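You operate a simulated robot arm through the tools that you are given. There is no shell and no other tool. Be economical: measure what you need, move in short steps, check, and stop when the job is done.

You are at the controls of a simulated robot arm. One attempt, no reset.

Task
Move the blue plug to P7, pull the nut up, then dab it with paint.
Fine: to the mark with the red wrench; wrench and marker are laid on the bench; leave the other plug, the nuts of P3 and P4 and the other ports as they are.

It is judged by the outcome, as a careful person would: the job done as asked, and still so three seconds after it is handed in. It fails if anything else is knocked over, pushed out of place, dropped, spilled or broken.

Robot
A 6-joint arm with a two-finger parallel gripper, fixed in place. Base frame: the origin is at the foot of the arm, x ahead of it, y to its left, z up; the work surface is at about z = 78. Readings come in cm, degrees, newtons and seconds.
With the tool pointing down near the work surface it reaches from about 26 to 68 cm from the base axis. Its first joint turns from -66.0 to 66.0 degrees. Payload 2.9 kg.
The tool frame sits at the grasp point between the pads (the TCP): z along the fingers, y along the line on which they close. The tips reach 3 cm beyond it. Largest opening 11 cm; finger width 2, thickness 1; the body of the gripper, 4.8 by 11.2 cm, starts 5.5 cm behind the TCP.
Orientation is that of the tool frame in the base frame, as a unit quaternion [x, y, z, w]. With the fingers straight down and closing along the base's y, the tool's x points along the base's -x, its y along +y and its z along -z.

Tools
- The arm moves only by the tool apply_moves. Its argument "deltas" is one flat list of numbers, 7 for each row, row after row: the turn, a rotation vector about the tool's x, y, z in degrees, then the shift along the tool's x, y, z in cm, then the gripper command, from -1 (fully open) to 1 (shut), values between in proportion. In form: [ax, ay, az, x, y, z, jaw, ax, ay, az, x, y, z, jaw, ...]. A call has 1 to 8 rows; each row is the pose to reach, as a shift and turn from the pose commanded when the call began, along the tool's axes at that moment. Rows are played at 5 a second. More than 5 cm and 8.6 degrees between two rows, or a gripper value outside its range, and nothing of the call is played. Where a pose cannot be reached the arm comes as near as it can. A force on the tool above 40 N (or 10 N above the force at the start of the call, whichever is more), or a blocked arm, ends the call early, and 0.2 s more pass. The fingers move at their own pace (about 10.8 cm/s each) and stop on an object; they squeeze with about 27 N. The grip force told is the motor's: it shows also when the fingers shut on nothing. Time passes only in rows, and 0.2 s behind the last, so rows that repeat a pose let the fingers close. The reply holds the time, the measured pose of the TCP, the force on the tool along the base axes, the opening and the grip force, in the units named above and with some noise, and new pictures: "show" is both (left out), scene, wrist or none.
- Cameras (640 x 400 px; columns grow to the right, rows downward): "scene" is fixed at [8.52, 43.03, 137.65]; the picture's right is [-0.84, -0.55, 0.00], its down [-0.28, 0.42, -0.87] and it looks along [0.48, -0.72, -0.50] (base axes); focal length 358 px, centre (320, 200). "wrist" rides on the gripper at [7.2, 1.7, -10.3] in the tool frame; the picture's right is [-0.23, 0.97, 0.00], its down [-0.76, -0.18, -0.62] and it looks along [-0.61, -0.14, 0.78] (tool axes); focal length 222 px, centre (320, 200). There is no depth. A picture from a camera that has moved, and an enlarged one, comes with that camera's place and axes in the base frame and with its lens. The place of the scene camera against the robot may be out by one fixed shift of up to 2.5 cm in any direction.
- enlarge(camera, box): a new picture of the part [left, top, right, bottom] of that camera's present view, enlarged. No time passes.
- job_done(): hands the job in; it is judged then, once.

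Go step by step. Nothing tells you positions but the pictures and the camera data: compare them with the known pose of the tool, close in by small moves and look again before you grip or let go. The budget is 120 turns and 200 pictures, counting those below and the enlarged ones. Unless the task says otherwise, let go and move clear before handing in, and close with one line.

The tools are called after "Emit:" as a command line: name --argument value ..., lists and objects as JSON in quotes. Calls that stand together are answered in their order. apply_moves: Moves the arm, as the interface text tells. Its arguments: {"type":"object","properties":{"deltas":{"type":"array","items":{"type":"number"}},"show":{"type":"string","enum":["both","scene","wrist","none"]}},"required":["deltas"]} The other tools are called the same way: enlarge (camera, box) takes an enlarged picture of a part of a camera's view; job_done () hands the job in.

At the start:

```text
t: 0.0
position: [39.9, -31.14, 105.1]
orientation: [0.0, 1.0, 0.0, 0.0]
force: [-0.2, -1.1, -0.3]
opening: 10.97
grip_force: 0.1
```

scene: 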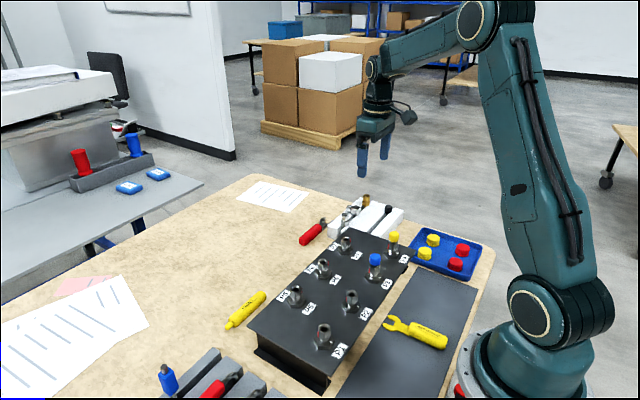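
wrist: 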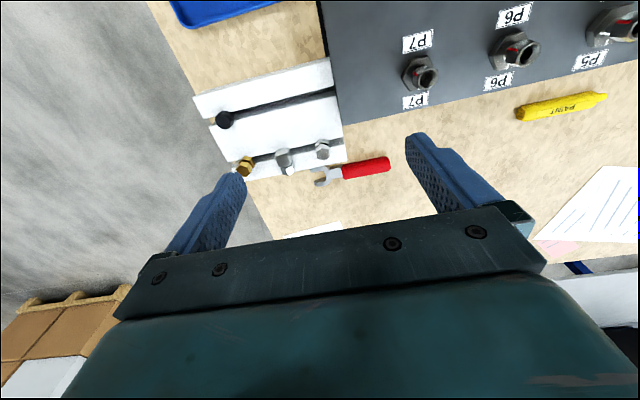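

I see a panel with ports, a blue plug, a yellow plug, wrenches (red, yellow) and a yellow paint marker. I'll enlarge to read details.

Emit:
enlarge --camera "scene" --box '[230, 180, 490, 390]'

Emit:
enlarge --camera "wrist" --box '[180, 0, 640, 230]'

Emit:
enlarge --camera "scene" --box '[120, 280, 340, 400]'

```text
1.90 times, centred on (360, 285) of scene
camera zoom: at [8.52, 43.03, 137.65], right [-0.84, -0.55, 0.0], down [-0.28, 0.42, -0.87], along [0.48, -0.72, -0.5], focal length 681 px, centre (244, 38)
```

zoom: 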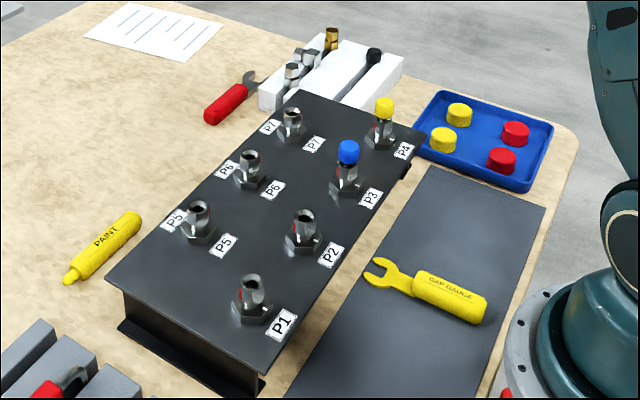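

```text
1.39 times, centred on (410, 115) of wrist
camera zoom: at [32.63, -29.38, 115.62], right [0.23, 0.97, 0.0], down [0.76, -0.18, 0.62], along [0.61, -0.14, -0.78], focal length 309 px, centre (195, 318)
```

zoom: 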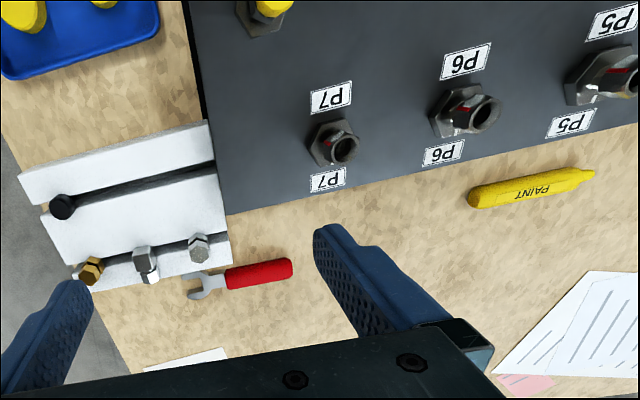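

```text
2.91 times, centred on (230, 340) of scene
camera zoom: at [8.52, 43.03, 137.65], right [-0.84, -0.55, 0.0], down [-0.28, 0.42, -0.87], along [0.48, -0.72, -0.5], focal length 1041 px, centre (582, -207)
```

zoom: 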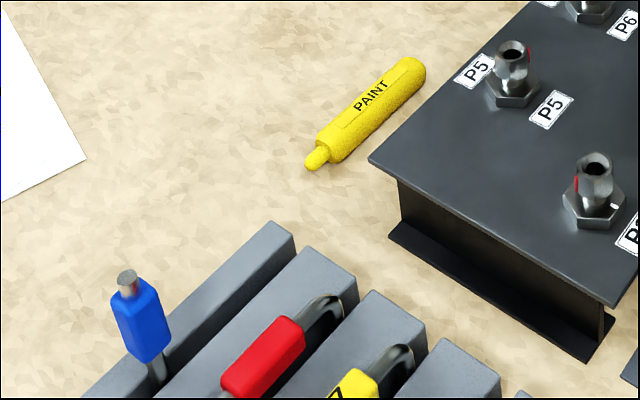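

I'll tour the wrist camera over the panel and then the rack at the left, staying high.

Emit:
apply_moves --deltas '[0, 0, 0, 2, 4.5, -1.5, -1, 0, 0, 0, 4, 9, -3, -1, 0, 0, 0, 6, 13.5, -5, -1, 0, 0, 0, 8, 18, -7, -1, 0, 0, 0, 8, 18, -7, -1]' --show "wrist"

Emit:
apply_moves --deltas '[0, 0, 0, 0, 4.5, 0, -1, 0, 0, 0, 0, 9, 0, -1, 0, 0, 0, 0, 13.5, 0, -1, 0, 0, 0, 0, 18, 0, -1, 0, 0, 0, 0, 22.5, 0, -1, 0, 0, 0, 0, 27, 0, -1, 0, 0, 0, 0, 27, 0, -1]' --show "wrist"

```text
refused: row 1 steps farther than a row can; nothing moved
```

```text
t: 1.6
position: [39.78, -4.05, 105.37]
orientation: [0.0, 1.0, 0.0, 0.0]
force: [0.0, 0.0, -0.5]
opening: 11.02
grip_force: 0.1
camera wrist: at [32.63, -2.31, 115.82], right [0.23, 0.97, 0.0], down [0.76, -0.18, 0.62], along [0.61, -0.14, -0.78], focal length 222 px, centre (320, 200)
```

wrist: 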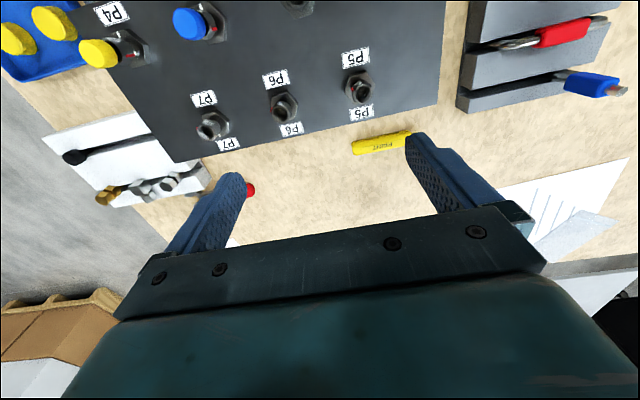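

The panel, paint marker and rack show up; next I look at the rack from further back and to the left.

Emit:
apply_moves --deltas '[0, 0, 0, 2.2, 4, -1, -1, 0, 0, 0, 4.4, 8, -2, -1, 0, 0, 0, 6.6, 12, -3, -1, 0, 0, 0, 8.5, 16, -4, -1, 0, 0, 0, 8.5, 20, -4, -1, 0, 0, 0, 8.5, 20, -4, -1]' --show "both"

```text
t: 3.0
position: [31.35, 15.75, 109.16]
orientation: [0.0, 1.0, -0.001, -0.001]
force: [-0.1, 0.4, -0.5]
opening: 10.99
grip_force: 0.0
camera wrist: at [24.11, 17.54, 119.59], right [0.23, 0.97, 0.0], down [0.76, -0.18, 0.62], along [0.61, -0.14, -0.78], focal length 222 px, centre (320, 200)
```

scene: 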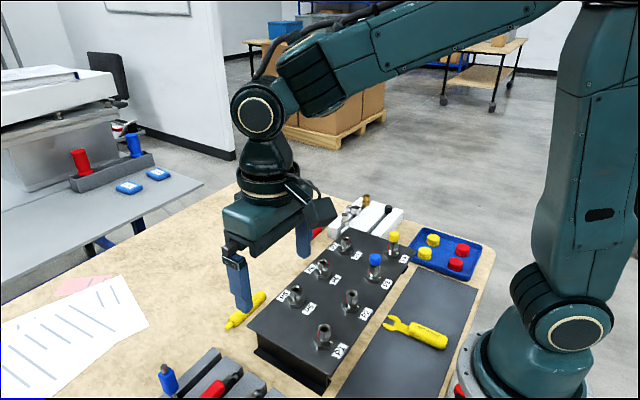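
wrist: 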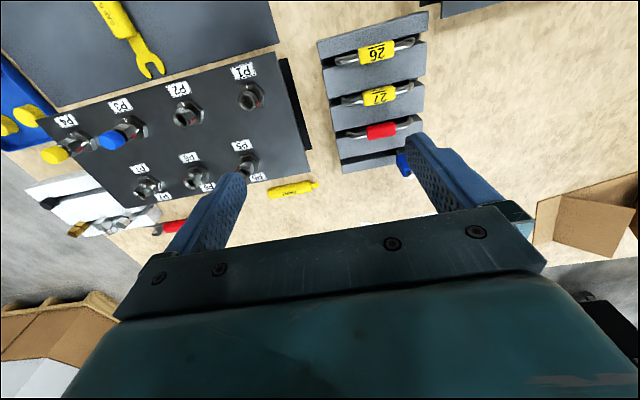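

Emit:
enlarge --camera "wrist" --box '[300, 20, 460, 190]'

Emit:
enlarge --camera "wrist" --box '[50, 50, 330, 240]'

Emit:
enlarge --camera "scene" --box '[310, 210, 420, 280]'

```text
2.35 times, centred on (380, 105) of wrist
camera zoom: at [24.11, 17.54, 119.59], right [0.23, 0.97, 0.0], down [0.76, -0.18, 0.62], along [0.61, -0.14, -0.78], focal length 523 px, centre (179, 424)
```

zoom: 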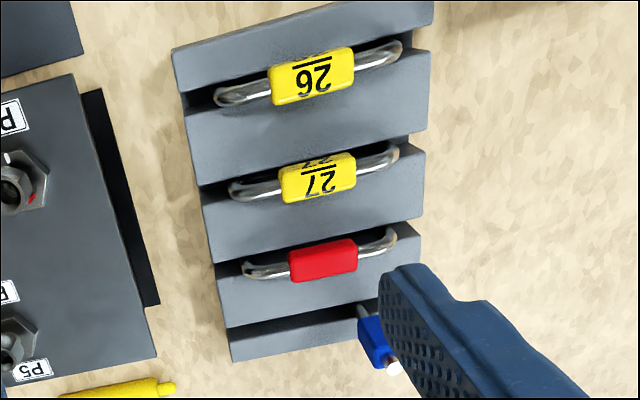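

```text
2.11 times, centred on (190, 145) of wrist
camera zoom: at [24.11, 17.54, 119.59], right [0.23, 0.97, 0.0], down [0.76, -0.18, 0.62], along [0.61, -0.14, -0.78], focal length 468 px, centre (594, 316)
```

zoom: 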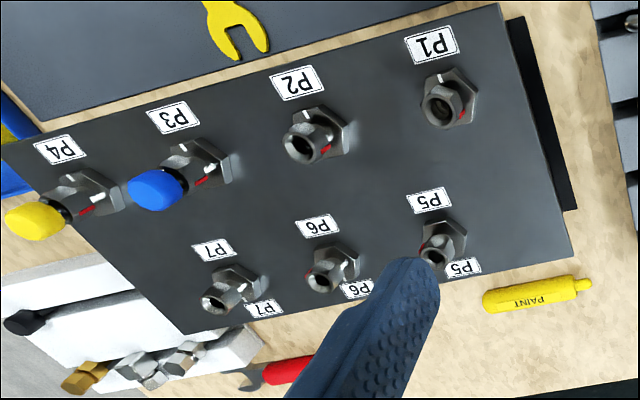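

```text
5.71 times, centred on (365, 245) of scene
camera zoom: at [8.52, 43.03, 137.65], right [-0.84, -0.55, 0.0], down [-0.28, 0.42, -0.87], along [0.48, -0.72, -0.5], focal length 2044 px, centre (63, -57)
```

zoom: 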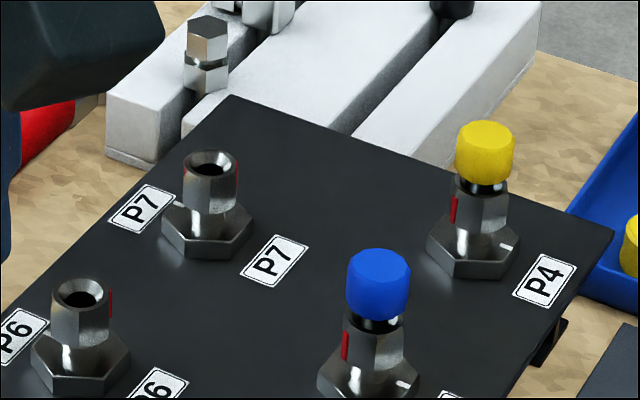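

I need close looks at P7's marks and the red wrench on the bench; moving the camera near P7, still above all fittings.

Emit:
apply_moves --deltas '[0, 0, 0, 0, -4.5, 1, -1, 0, 0, 0, -1, -9, 2, -1, 0, 0, 0, -2, -13.5, 3, -1, 0, 0, 0, -3, -18, 4, -1, 0, 0, 0, -4, -22.5, 5, -1, 0, 0, 0, -5, -27, 6, -1, 0, 0, 0, -6, -31.5, 7, -1, 0, 0, 0, -6, -34, 10, -1]' --show "both"

```text
t: 4.8
position: [37.38, -18.37, 99.08]
orientation: [0.0, 1.0, 0.0, 0.0]
force: [0.1, -0.4, -0.3]
opening: 11.01
grip_force: 0.1
camera wrist: at [30.2, -16.56, 109.55], right [0.23, 0.97, 0.0], down [0.76, -0.18, 0.62], along [0.61, -0.14, -0.78], focal length 222 px, centre (320, 200)
```

scene: 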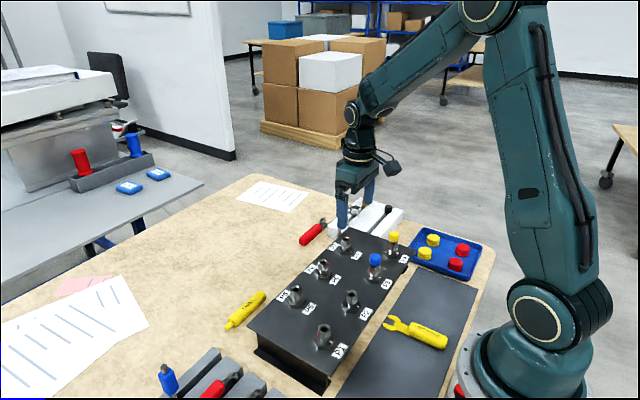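
wrist: 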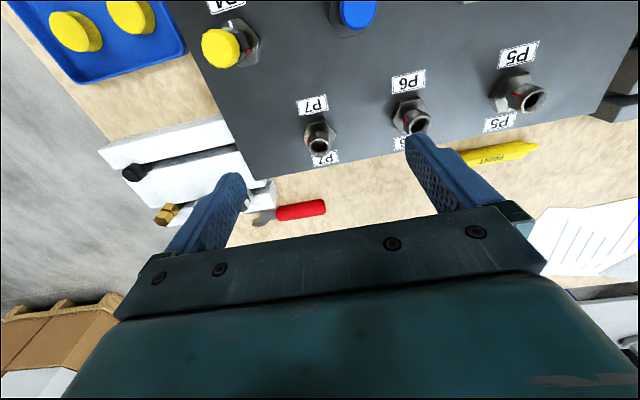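

Emit:
enlarge --camera "wrist" --box '[280, 90, 360, 170]'

Emit:
enlarge --camera "scene" --box '[325, 225, 415, 285]'

Emit:
enlarge --camera "wrist" --box '[230, 170, 340, 240]'

Emit:
enlarge --camera "wrist" --box '[190, 0, 390, 80]'

```text
5.00 times, centred on (320, 130) of wrist
camera zoom: at [30.2, -16.56, 109.55], right [0.23, 0.97, 0.0], down [0.76, -0.18, 0.62], along [0.61, -0.14, -0.78], focal length 1111 px, centre (320, 550)
```

zoom: 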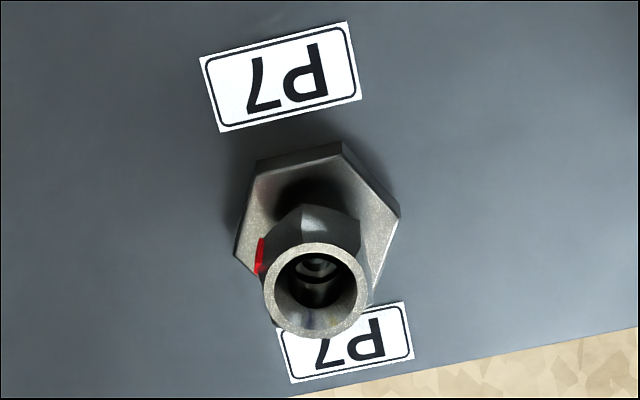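

```text
6.67 times, centred on (370, 255) of scene
camera zoom: at [8.52, 43.02, 137.65], right [-0.84, -0.55, 0.0], down [-0.28, 0.42, -0.87], along [0.48, -0.72, -0.5], focal length 2385 px, centre (-13, -167)
```

zoom: 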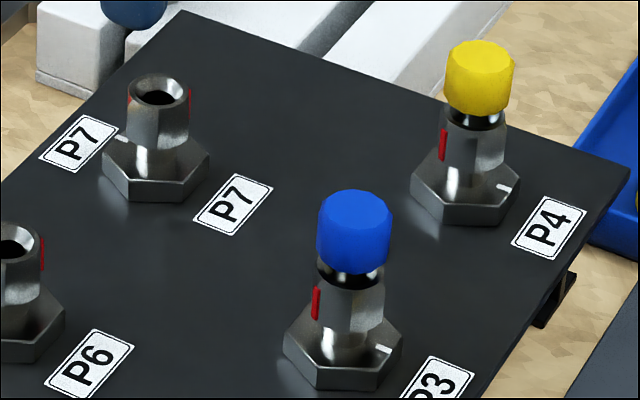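

```text
5.71 times, centred on (285, 205) of wrist
camera zoom: at [30.2, -16.56, 109.55], right [0.23, 0.97, 0.0], down [0.76, -0.18, 0.62], along [0.61, -0.14, -0.78], focal length 1269 px, centre (520, 171)
```

zoom: 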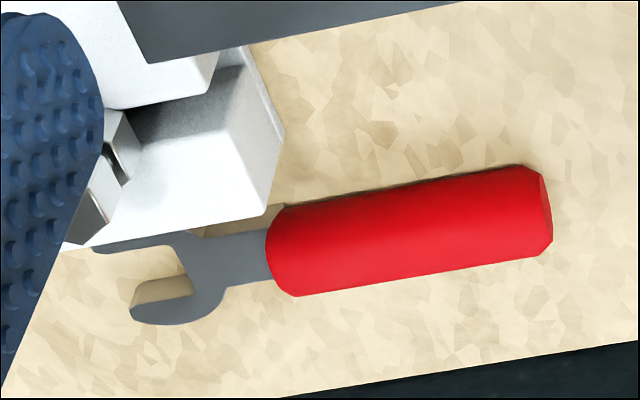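

```text
3.20 times, centred on (290, 40) of wrist
camera zoom: at [30.2, -16.56, 109.55], right [0.23, 0.97, 0.0], down [0.76, -0.18, 0.62], along [0.61, -0.14, -0.78], focal length 711 px, centre (416, 712)
```

zoom: 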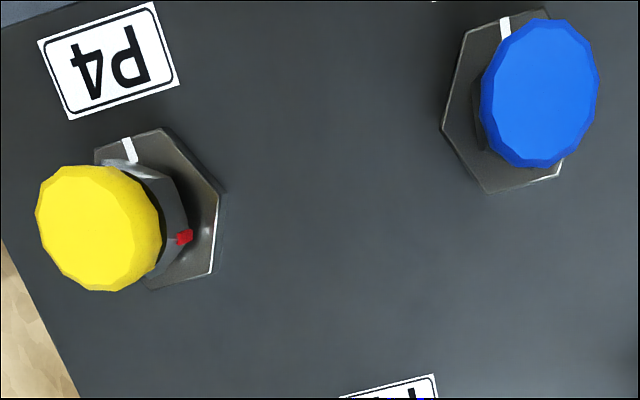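

P7 sits near (40.2, -18.9) with its nut top at about z 88; the blue plug in P3 is near (30.1, -13.8, 90). I'm moving above the plug with the fingers half open.

Emit:
apply_moves --deltas '[0, 0, 0, 3.5, 2.2, 0, -0.09, 0, 0, 0, 7.28, 4.57, 1, -0.09, 0, 0, 0, 7.28, 4.57, 3, -0.09, 0, 0, 0, 7.28, 4.57, 3, -0.09]' --show "both"

```text
t: 5.8
position: [30.04, -13.74, 96.21]
orientation: [0.0, 1.0, 0.0, 0.0]
force: [-0.2, 0.7, -0.3]
opening: 6.02
grip_force: 0.0
camera wrist: at [22.82, -12.04, 106.7], right [0.23, 0.97, 0.0], down [0.76, -0.18, 0.62], along [0.61, -0.14, -0.78], focal length 222 px, centre (320, 200)
```

scene: 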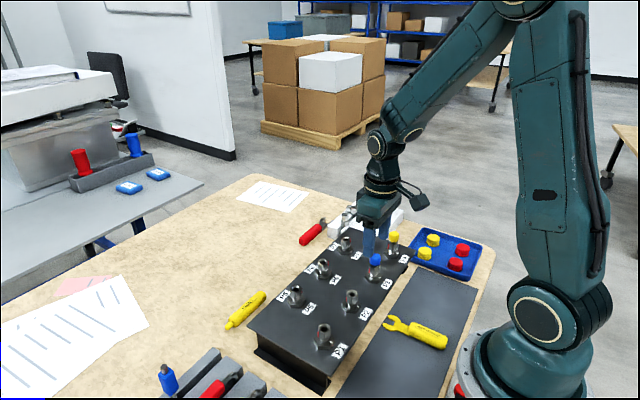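
wrist: 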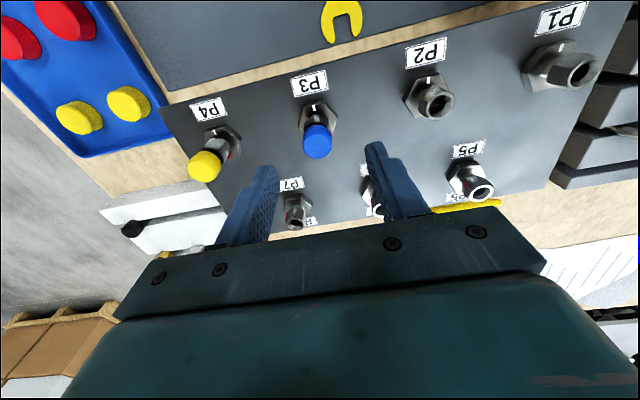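

Emit:
enlarge --camera "wrist" --box '[270, 80, 370, 180]'

Emit:
enlarge --camera "scene" --box '[335, 210, 425, 290]'

Emit:
enlarge --camera "wrist" --box '[260, 170, 340, 240]'

```text
4.00 times, centred on (320, 130) of wrist
camera zoom: at [22.82, -12.04, 106.7], right [0.23, 0.97, 0.0], down [0.76, -0.18, 0.62], along [0.61, -0.14, -0.78], focal length 888 px, centre (320, 480)
```

zoom: 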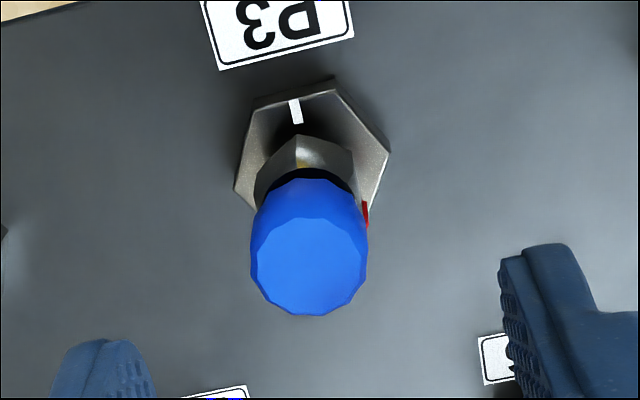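

```text
5.00 times, centred on (380, 250) of scene
camera zoom: at [8.52, 43.03, 137.65], right [-0.84, -0.55, 0.0], down [-0.28, 0.42, -0.87], along [0.48, -0.72, -0.5], focal length 1788 px, centre (20, -50)
```

zoom: 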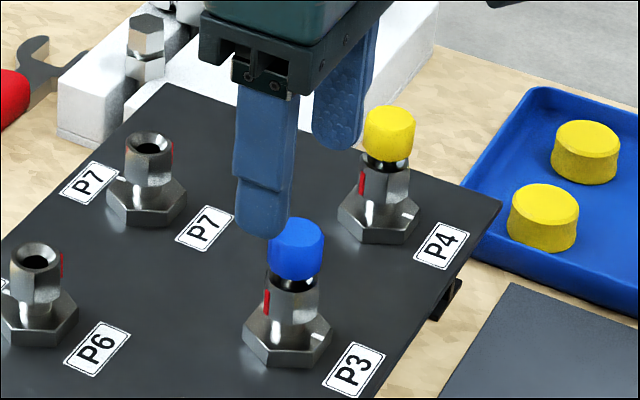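

```text
5.71 times, centred on (300, 205) of wrist
camera zoom: at [22.82, -12.04, 106.7], right [0.23, 0.97, 0.0], down [0.76, -0.18, 0.62], along [0.61, -0.14, -0.78], focal length 1269 px, centre (434, 171)
```

zoom: 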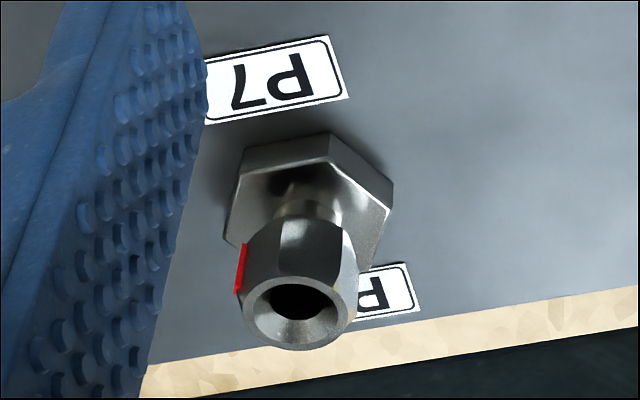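

Cap axis at about (29.8, -13.8), top near z 90.5–91. I'll descend so the tips stop just above the nut's top, then check.

Emit:
apply_moves --deltas '[0, 0, 0, 0.2, -0.05, 2.5, -0.09, 0, 0, 0, 0.2, -0.05, 4.8, -0.09, 0, 0, 0, 0.2, -0.05, 4.8, -0.09]' --show "both"

```text
t: 6.6
position: [29.94, -13.61, 91.46]
orientation: [0.0, 1.0, 0.0, 0.0]
force: [0.0, -0.6, 0.3]
opening: 5.98
grip_force: 0.1
camera wrist: at [22.63, -11.86, 101.8], right [0.23, 0.97, 0.0], down [0.76, -0.18, 0.62], along [0.61, -0.14, -0.78], focal length 222 px, centre (320, 200)
```

scene: 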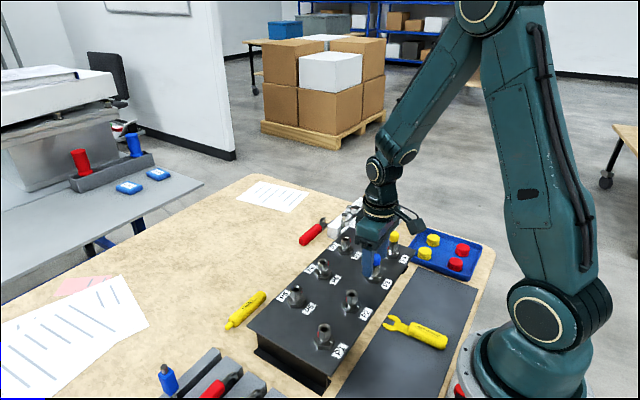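
wrist: 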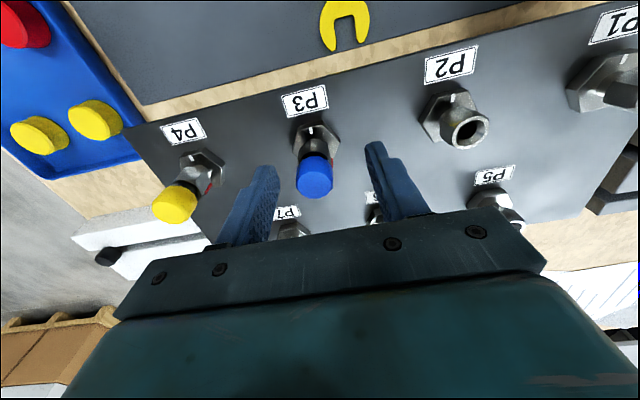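

Emit:
apply_moves --deltas '[0, 0, 0, 0, -0.2, 0.2, 0.3, 0, 0, 0, 0, -0.2, 0.2, 0.6, 0, 0, 0, 0, -0.2, 0.2, 0.75, 0, 0, 0, 0, -0.2, 0.2, 0.75]' --show "wrist"

Emit:
enlarge --camera "wrist" --box '[240, 110, 400, 220]'

```text
t: 7.6
position: [29.77, -13.94, 91.23]
orientation: [0.001, 1.0, -0.001, 0.0]
force: [-1.6, -18.1, -3.9]
opening: 2.19
grip_force: 27.1
camera wrist: at [22.64, -12.18, 101.65], right [0.23, 0.97, 0.0], down [0.76, -0.18, 0.62], along [0.61, -0.15, -0.78], focal length 222 px, centre (320, 200)
```

wrist: 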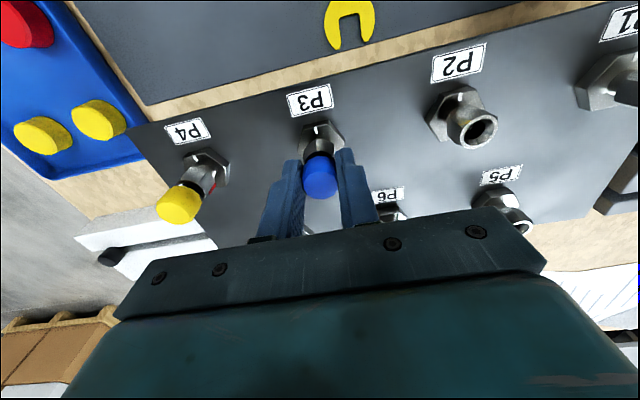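

```text
3.64 times, centred on (320, 165) of wrist
camera zoom: at [22.64, -12.18, 101.65], right [0.23, 0.97, 0.0], down [0.76, -0.18, 0.62], along [0.61, -0.15, -0.78], focal length 808 px, centre (320, 327)
```

zoom: 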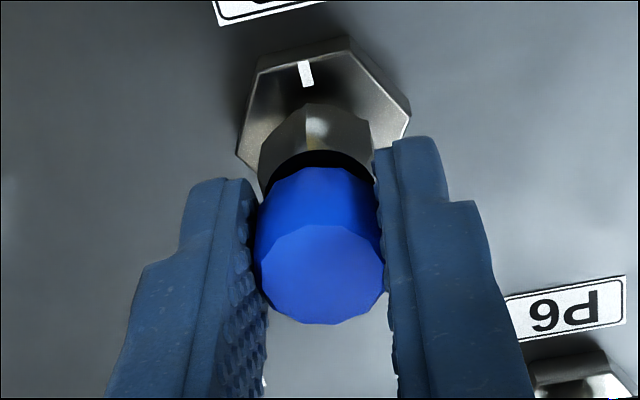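

Gripped (2.2 cm cap); there's a side load, so I relieve it with a small -y shift, then pull up gently.

Emit:
apply_moves --deltas '[0, 0, 0, 0, -0.12, 0, 0.75, 0, 0, 0, 0, -0.12, 0, 0.75]' --show "none"

```text
t: 8.2
position: [29.81, -13.98, 91.05]
orientation: [-0.001, 1.0, 0.0, 0.001]
force: [1.4, -14.2, -7.3]
opening: 2.19
grip_force: 27.4
```

Emit:
apply_moves --deltas '[0, 0, 0, 0, -0.3, 0, 0.75, 0, 0, 0, 0, -0.3, 0, 0.75]' --show "none"

```text
t: 8.8
position: [29.78, -14.13, 91.17]
orientation: [-0.002, 1.0, 0.003, 0.0]
force: [6.2, 11.6, -2.0]
opening: 2.2
grip_force: 27.2
```

Emit:
apply_moves --deltas '[0, 0, 0, 0, 0.13, 0, 0.75, 0, 0, 0, 0, 0.13, -0.3, 0.75, 0, 0, 0, 0, 0.13, -0.6, 0.75, 0, 0, 0, 0, 0.13, -0.6, 0.75]' --show "wrist"

```text
t: 9.8
position: [29.87, -14.11, 91.89]
orientation: [0.0, 1.0, -0.001, -0.001]
force: [-1.9, 7.2, -0.8]
opening: 2.1
grip_force: 27.1
camera wrist: at [22.63, -12.39, 102.24], right [0.23, 0.97, 0.0], down [0.76, -0.18, 0.62], along [0.61, -0.14, -0.78], focal length 222 px, centre (320, 200)
```

wrist: 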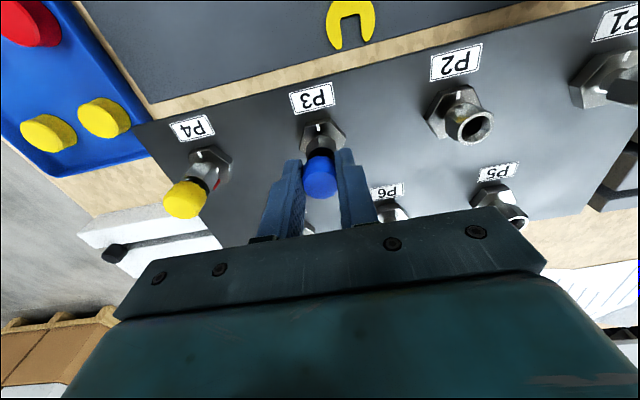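

Emit:
apply_moves --deltas '[0, 0, 0, 0, 0.05, -0.7, 0.75, 0, 0, 0, 0, 0.05, -1.5, 0.75, 0, 0, 0, 0, 0.05, -2.5, 0.75, 0, 0, 0, 0, 0.05, -4, 0.75, 0, 0, 0, 0, 0.05, -5, 0.75]' --show "both"

Emit:
enlarge --camera "wrist" --box '[240, 80, 400, 220]'

Emit:
enlarge --camera "scene" --box '[320, 190, 430, 290]'

```text
t: 11.0
position: [29.85, -14.05, 96.81]
orientation: [0.0, 1.0, 0.0, -0.001]
force: [0.2, 0.1, 0.5]
opening: 2.12
grip_force: 26.9
camera wrist: at [22.6, -12.34, 107.3], right [0.23, 0.97, 0.0], down [0.76, -0.18, 0.62], along [0.61, -0.14, -0.78], focal length 222 px, centre (320, 200)
```

scene: 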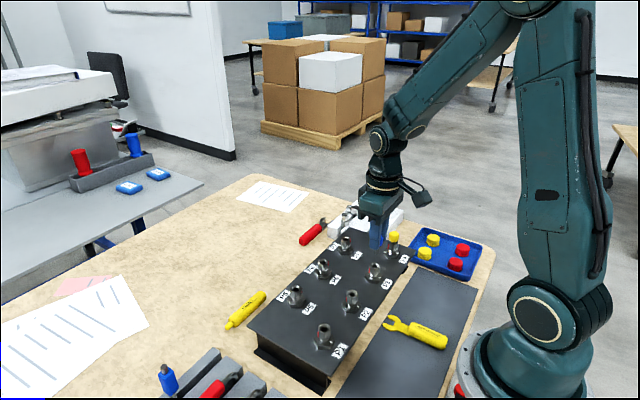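
wrist: 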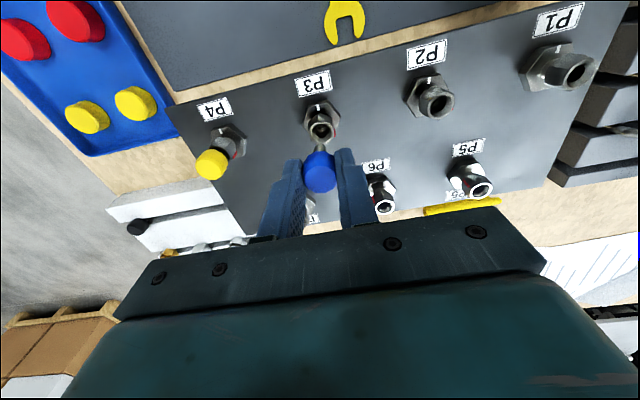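

```text
2.86 times, centred on (320, 150) of wrist
camera zoom: at [22.6, -12.34, 107.3], right [0.23, 0.97, 0.0], down [0.76, -0.18, 0.62], along [0.61, -0.14, -0.78], focal length 635 px, centre (320, 343)
```

zoom: 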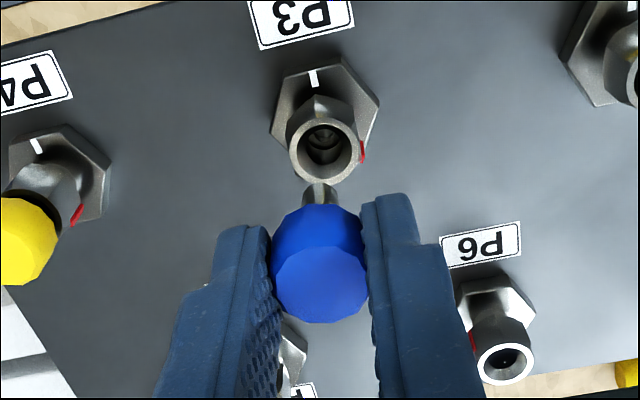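

```text
4.00 times, centred on (375, 240) of scene
camera zoom: at [8.52, 43.03, 137.65], right [-0.84, -0.55, 0.0], down [-0.28, 0.42, -0.87], along [0.48, -0.72, -0.5], focal length 1431 px, centre (100, 40)
```

zoom: 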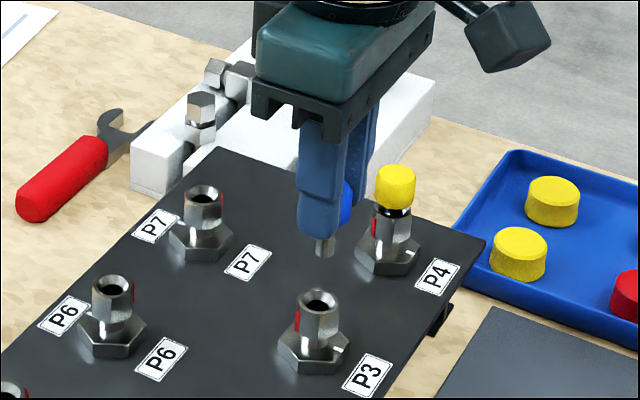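

Plug is out cleanly. Now to P7, using the same pixel where P3's bore shows as the alignment target.

Emit:
apply_moves --deltas '[0, 0, 0, -3.5, -1.65, 0, 0.75, 0, 0, 0, -7, -3.3, 0, 0.75, 0, 0, 0, -10.35, -4.9, 0, 0.75, 0, 0, 0, -10.35, -4.9, 0, 0.75, 0, 0, 0, -10.35, -4.9, 0, 0.75]' --show "both"

Emit:
enlarge --camera "wrist" --box '[240, 80, 400, 220]'

Emit:
enlarge --camera "scene" --box '[290, 190, 400, 290]'

```text
t: 12.2
position: [40.33, -18.73, 96.8]
orientation: [0.0, 1.0, 0.001, 0.0]
force: [-0.5, 0.7, -0.3]
opening: 2.11
grip_force: 26.9
camera wrist: at [33.1, -17.09, 107.21], right [0.23, 0.97, 0.0], down [0.76, -0.18, 0.62], along [0.61, -0.14, -0.78], focal length 222 px, centre (320, 200)
```

scene: 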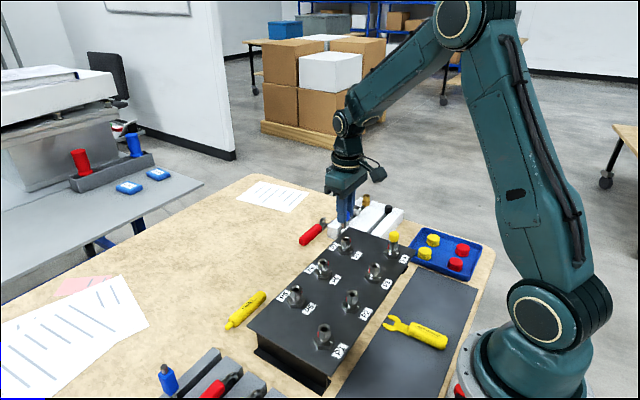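
wrist: 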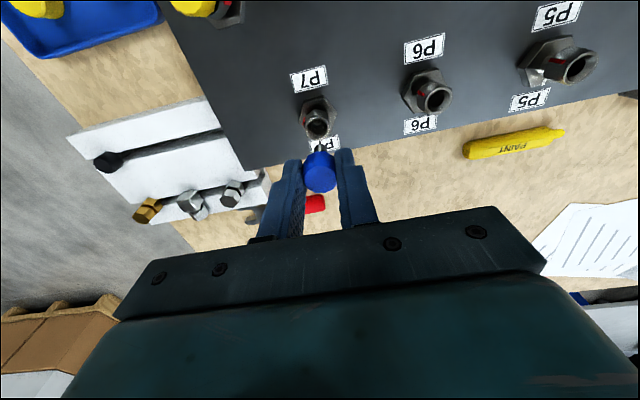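

```text
2.86 times, centred on (320, 150) of wrist
camera zoom: at [33.1, -17.09, 107.21], right [0.23, 0.97, 0.0], down [0.76, -0.18, 0.62], along [0.61, -0.14, -0.78], focal length 635 px, centre (320, 343)
```

zoom: 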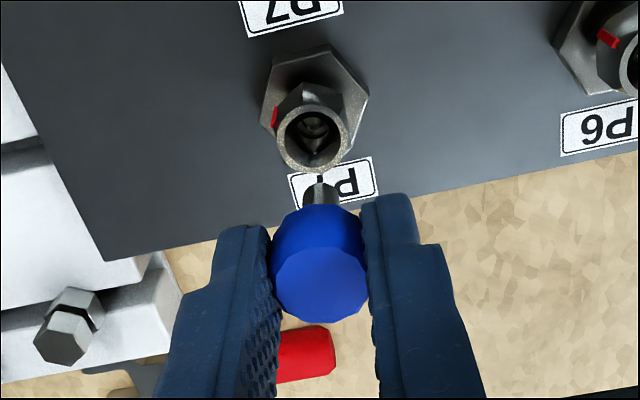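

```text
4.00 times, centred on (345, 240) of scene
camera zoom: at [8.52, 43.03, 137.65], right [-0.84, -0.55, 0.0], down [-0.28, 0.42, -0.87], along [0.48, -0.72, -0.5], focal length 1431 px, centre (220, 40)
```

zoom: 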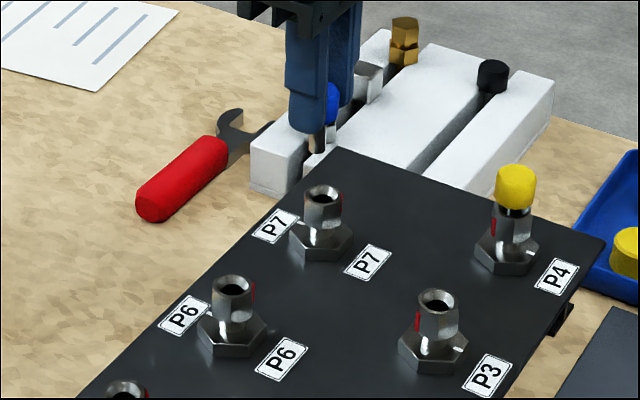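

Emit:
apply_moves --deltas '[0, 0, 0, 0.42, -0.28, 0, 0.75, 0, 0, 0, 0.42, -0.28, 0, 0.75, 0, 0, 0, 0.42, -0.28, 0, 0.75]' --show "wrist"

Emit:
enlarge --camera "wrist" --box '[240, 80, 400, 220]'

```text
t: 13.0
position: [39.88, -19.15, 96.79]
orientation: [0.0, 1.0, 0.0, 0.0]
force: [-0.1, -0.5, -0.4]
opening: 2.11
grip_force: 26.7
camera wrist: at [32.68, -17.4, 107.22], right [0.23, 0.97, 0.0], down [0.76, -0.18, 0.62], along [0.61, -0.14, -0.78], focal length 222 px, centre (320, 200)
```

wrist: 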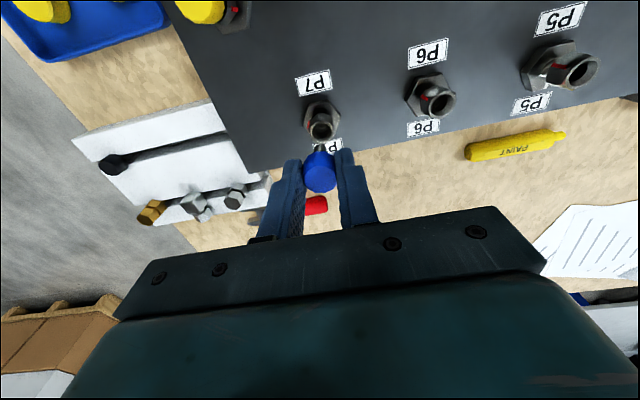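

```text
2.86 times, centred on (320, 150) of wrist
camera zoom: at [32.68, -17.4, 107.22], right [0.23, 0.97, 0.0], down [0.76, -0.18, 0.62], along [0.61, -0.14, -0.78], focal length 635 px, centre (320, 343)
```

zoom: 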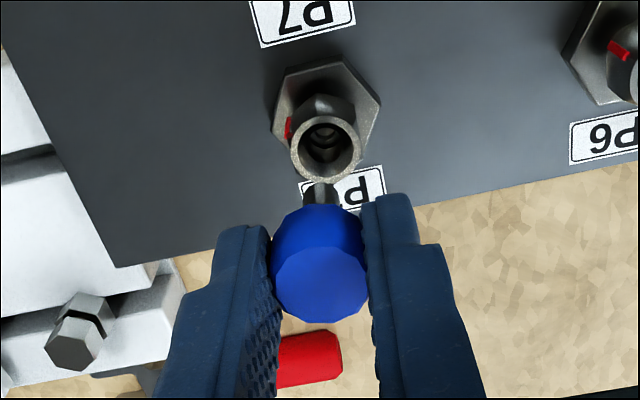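

Aligned (bore at the same pixel as P3). Descending in small steps while watching the force.

Emit:
apply_moves --deltas '[0, 0, 0, 0, 0, 1.5, 0.75, 0, 0, 0, 0, 0, 2.5, 0.75, 0, 0, 0, 0, 0, 3, 0.75, 0, 0, 0, 0, 0, 3.5, 0.75, 0, 0, 0, 0, 0, 4, 0.75, 0, 0, 0, 0, 0, 4.4, 0.75]' --show "wrist"

Emit:
enlarge --camera "wrist" --box '[240, 80, 400, 220]'

Emit:
enlarge --camera "scene" --box '[290, 190, 400, 290]'

```text
t: 14.4
position: [39.76, -19.23, 92.37]
orientation: [-0.001, 1.0, 0.001, 0.0]
force: [2.1, 7.8, 3.9]
opening: 2.12
grip_force: 26.9
camera wrist: at [32.57, -17.42, 102.81], right [0.22, 0.97, 0.0], down [0.76, -0.18, 0.62], along [0.61, -0.14, -0.78], focal length 222 px, centre (320, 200)
```

wrist: 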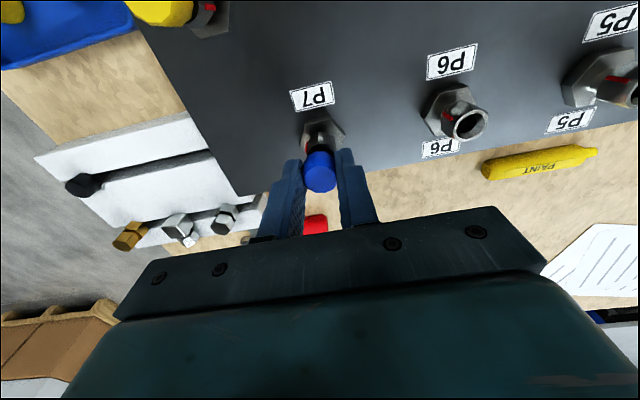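

```text
2.86 times, centred on (320, 150) of wrist
camera zoom: at [32.57, -17.42, 102.81], right [0.22, 0.97, 0.0], down [0.76, -0.18, 0.62], along [0.61, -0.14, -0.78], focal length 635 px, centre (320, 343)
```

zoom: 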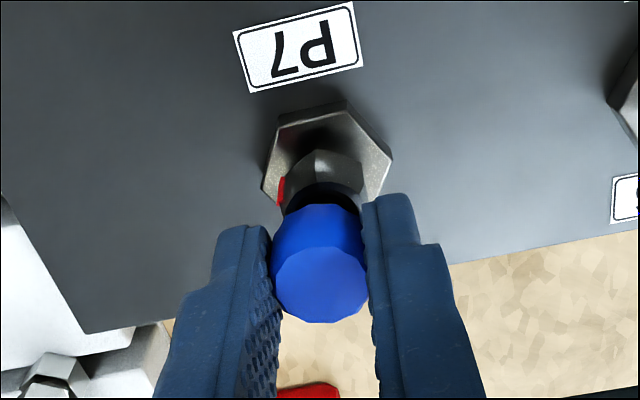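

```text
4.00 times, centred on (345, 240) of scene
camera zoom: at [8.52, 43.05, 137.64], right [-0.84, -0.55, 0.0], down [-0.28, 0.42, -0.87], along [0.48, -0.72, -0.5], focal length 1431 px, centre (220, 40)
```

zoom: 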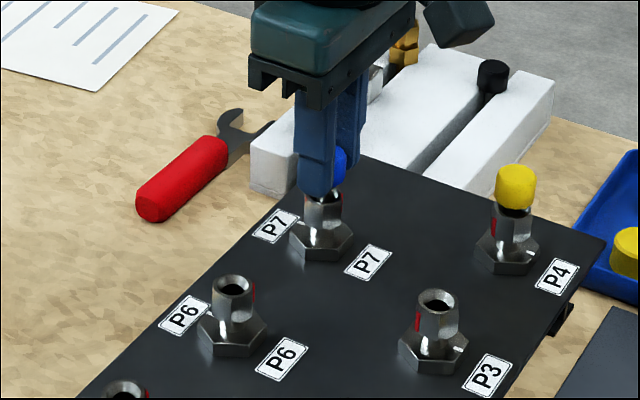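

Emit:
apply_moves --deltas '[0, 0, 0, 0, 0.06, 0.4, 0.75, 0, 0, 0, 0, 0.06, 0.8, 0.75, 0, 0, 0, 0, 0.06, 1.1, 0.75, 0, 0, 0, 0, 0.06, 1.3, 0.75, 0, 0, 0, 0, 0.06, 1.3, 0.75]' --show "wrist"

Emit:
enlarge --camera "wrist" --box '[240, 80, 400, 220]'

```text
t: 15.6
position: [39.78, -19.13, 91.23]
orientation: [0.0, 1.0, 0.0, 0.002]
force: [-2.4, 2.5, 8.2]
opening: 2.09
grip_force: 26.9
stopped in row 5: the force on the tool passed its limit (the readings are from after the stop); the commanded pose is now the measured one
camera wrist: at [32.61, -17.37, 101.67], right [0.23, 0.97, 0.0], down [0.76, -0.18, 0.63], along [0.61, -0.14, -0.78], focal length 222 px, centre (320, 200)
```

wrist: 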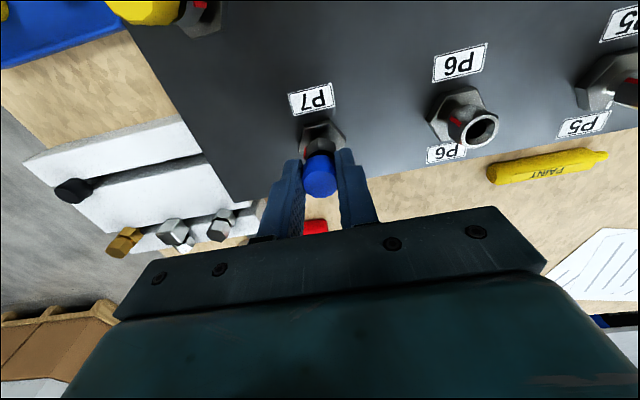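

```text
2.86 times, centred on (320, 150) of wrist
camera zoom: at [32.61, -17.37, 101.67], right [0.23, 0.97, 0.0], down [0.76, -0.18, 0.63], along [0.61, -0.14, -0.78], focal length 635 px, centre (320, 343)
```

zoom: 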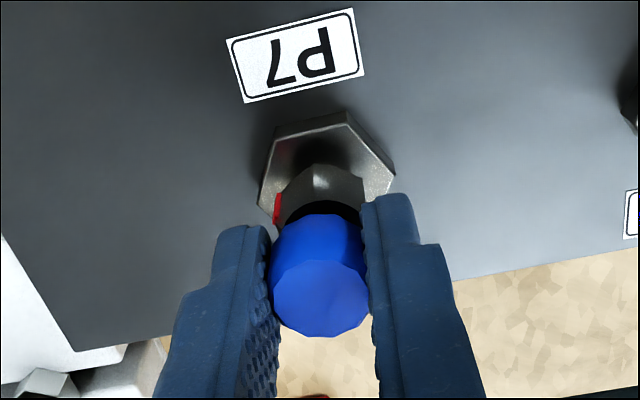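

The plug hit its stop at the seated height. Releasing and going up, then checking.

Emit:
apply_moves --deltas '[0, 0, 0, 0, 0, 0, 0.4, 0, 0, 0, 0, 0, 0, 0.1, 0, 0, 0, 0, 0, 0, 0.1, 0, 0, 0, 0, 0, -3, 0.1, 0, 0, 0, 0, 0, -7, 0.1, 0, 0, 0, 3, 0, -9, 0.1, 0, 0, 0, 6, 0, -10, 0.1, 0, 0, 0, 6, 0, -10, 0.1]' --show "both"

Emit:
enlarge --camera "scene" --box '[290, 200, 420, 290]'

Emit:
enlarge --camera "wrist" --box '[270, 80, 370, 180]'

```text
t: 17.4
position: [33.9, -19.29, 101.22]
orientation: [-0.001, 1.0, -0.001, 0.002]
force: [-1.3, 0.2, 0.5]
opening: 4.92
grip_force: 0.0
camera wrist: at [26.7, -17.5, 111.57], right [0.23, 0.97, 0.0], down [0.76, -0.18, 0.63], along [0.61, -0.14, -0.78], focal length 222 px, centre (320, 200)
```

scene: 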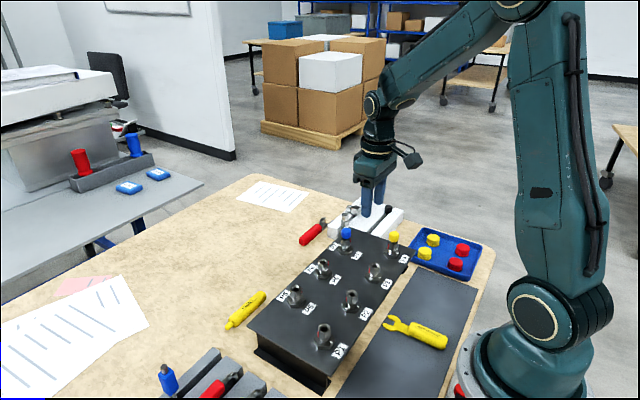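
wrist: 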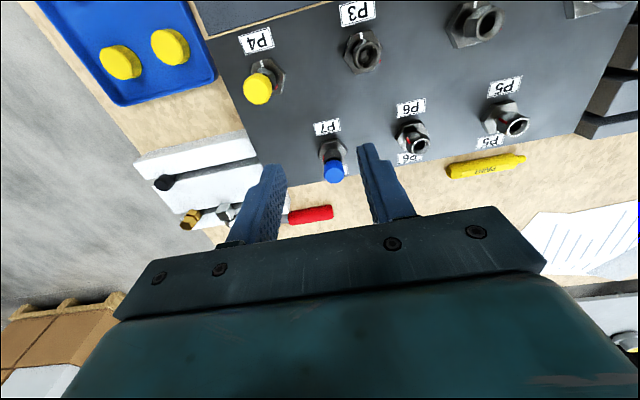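

```text
4.44 times, centred on (355, 245) of scene
camera zoom: at [8.52, 43.03, 137.65], right [-0.84, -0.55, 0.0], down [-0.28, 0.42, -0.87], along [0.48, -0.72, -0.5], focal length 1590 px, centre (164, 0)
```

zoom: 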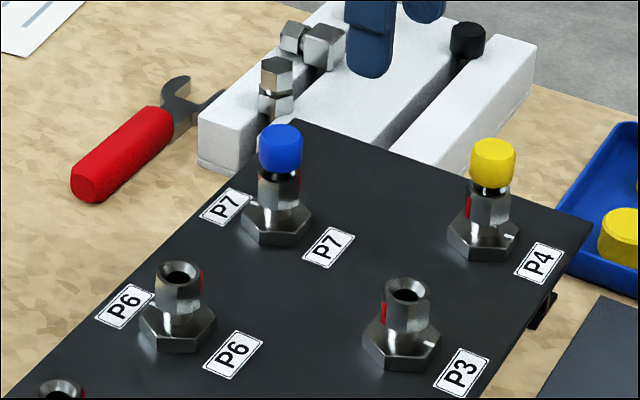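

```text
4.00 times, centred on (320, 130) of wrist
camera zoom: at [26.7, -17.5, 111.57], right [0.23, 0.97, 0.0], down [0.76, -0.18, 0.63], along [0.61, -0.14, -0.78], focal length 888 px, centre (320, 480)
```

zoom: 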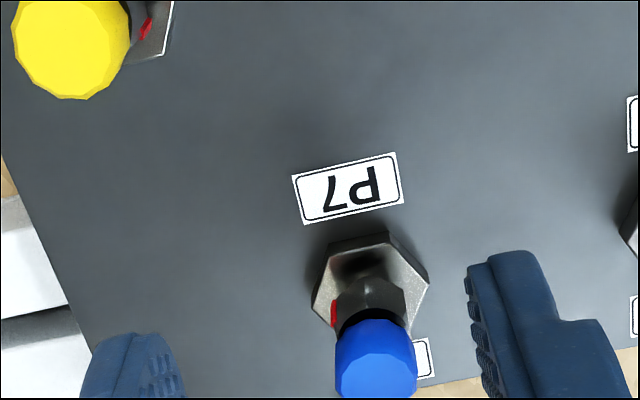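

The plug is seated in P7. The white mark on P7's base is at about 0° (+x side) and the nut's red mark at about 230°, so the tightening turn is clockwise. Next, a look at the red wrench from above.

Emit:
apply_moves --deltas '[0, 0, 0, -3.5, -1.5, 0, 0.1, 0, 0, 0, -7, -3, 0, 0.1, 0, 0, 0, -10.5, -4.5, 0, -0.2, 0, 0, 0, -14, -6, 0, -0.2, 0, 0, 0, -17.5, -6.5, 3, -0.2, 0, 0, 0, -18.5, -6.5, 7, -0.2, 0, 0, 0, -18.5, -6.5, 8, -0.2]' --show "both"

Emit:
enlarge --camera "wrist" --box '[220, 80, 400, 200]'

Emit:
enlarge --camera "scene" --box '[280, 190, 420, 270]'

```text
t: 19.0
position: [52.34, -25.71, 93.24]
orientation: [-0.002, 1.0, 0.0, 0.002]
force: [-0.2, -0.3, 1.0]
opening: 6.61
grip_force: 0.0
camera wrist: at [45.11, -23.88, 103.63], right [0.23, 0.97, 0.0], down [0.76, -0.18, 0.63], along [0.61, -0.14, -0.78], focal length 222 px, centre (320, 200)
```

scene: 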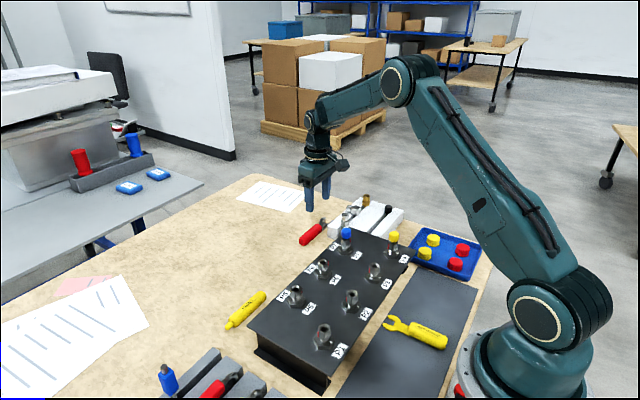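
wrist: 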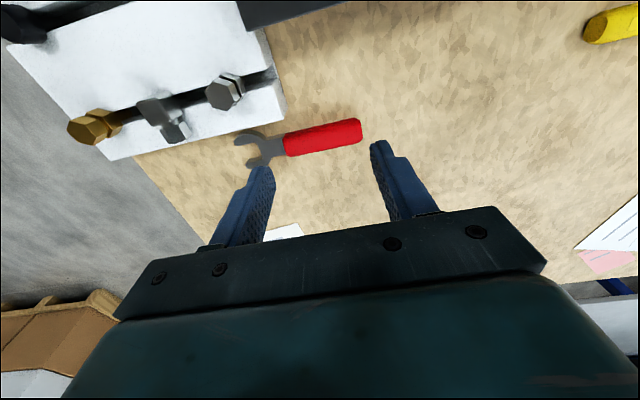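

```text
3.33 times, centred on (310, 140) of wrist
camera zoom: at [45.11, -23.88, 103.63], right [0.23, 0.97, 0.0], down [0.76, -0.18, 0.63], along [0.61, -0.14, -0.78], focal length 740 px, centre (353, 400)
```

zoom: 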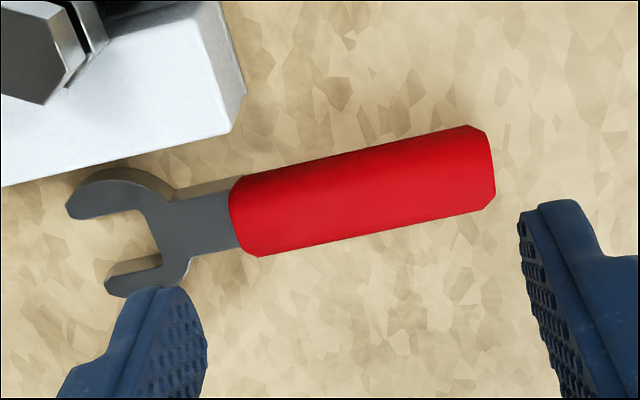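

```text
4.57 times, centred on (350, 230) of scene
camera zoom: at [8.52, 43.03, 137.65], right [-0.84, -0.55, 0.0], down [-0.28, 0.42, -0.87], along [0.48, -0.72, -0.5], focal length 1635 px, centre (183, 63)
```

zoom: 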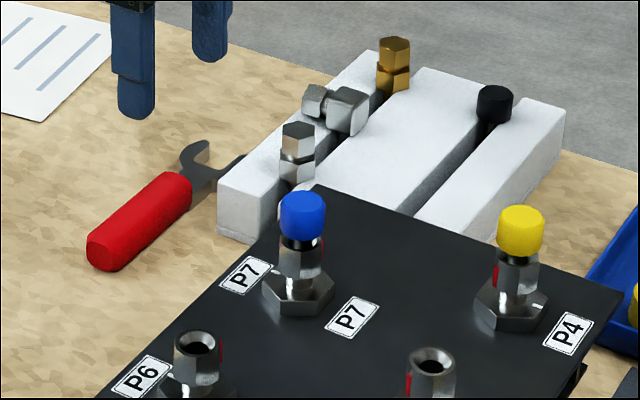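

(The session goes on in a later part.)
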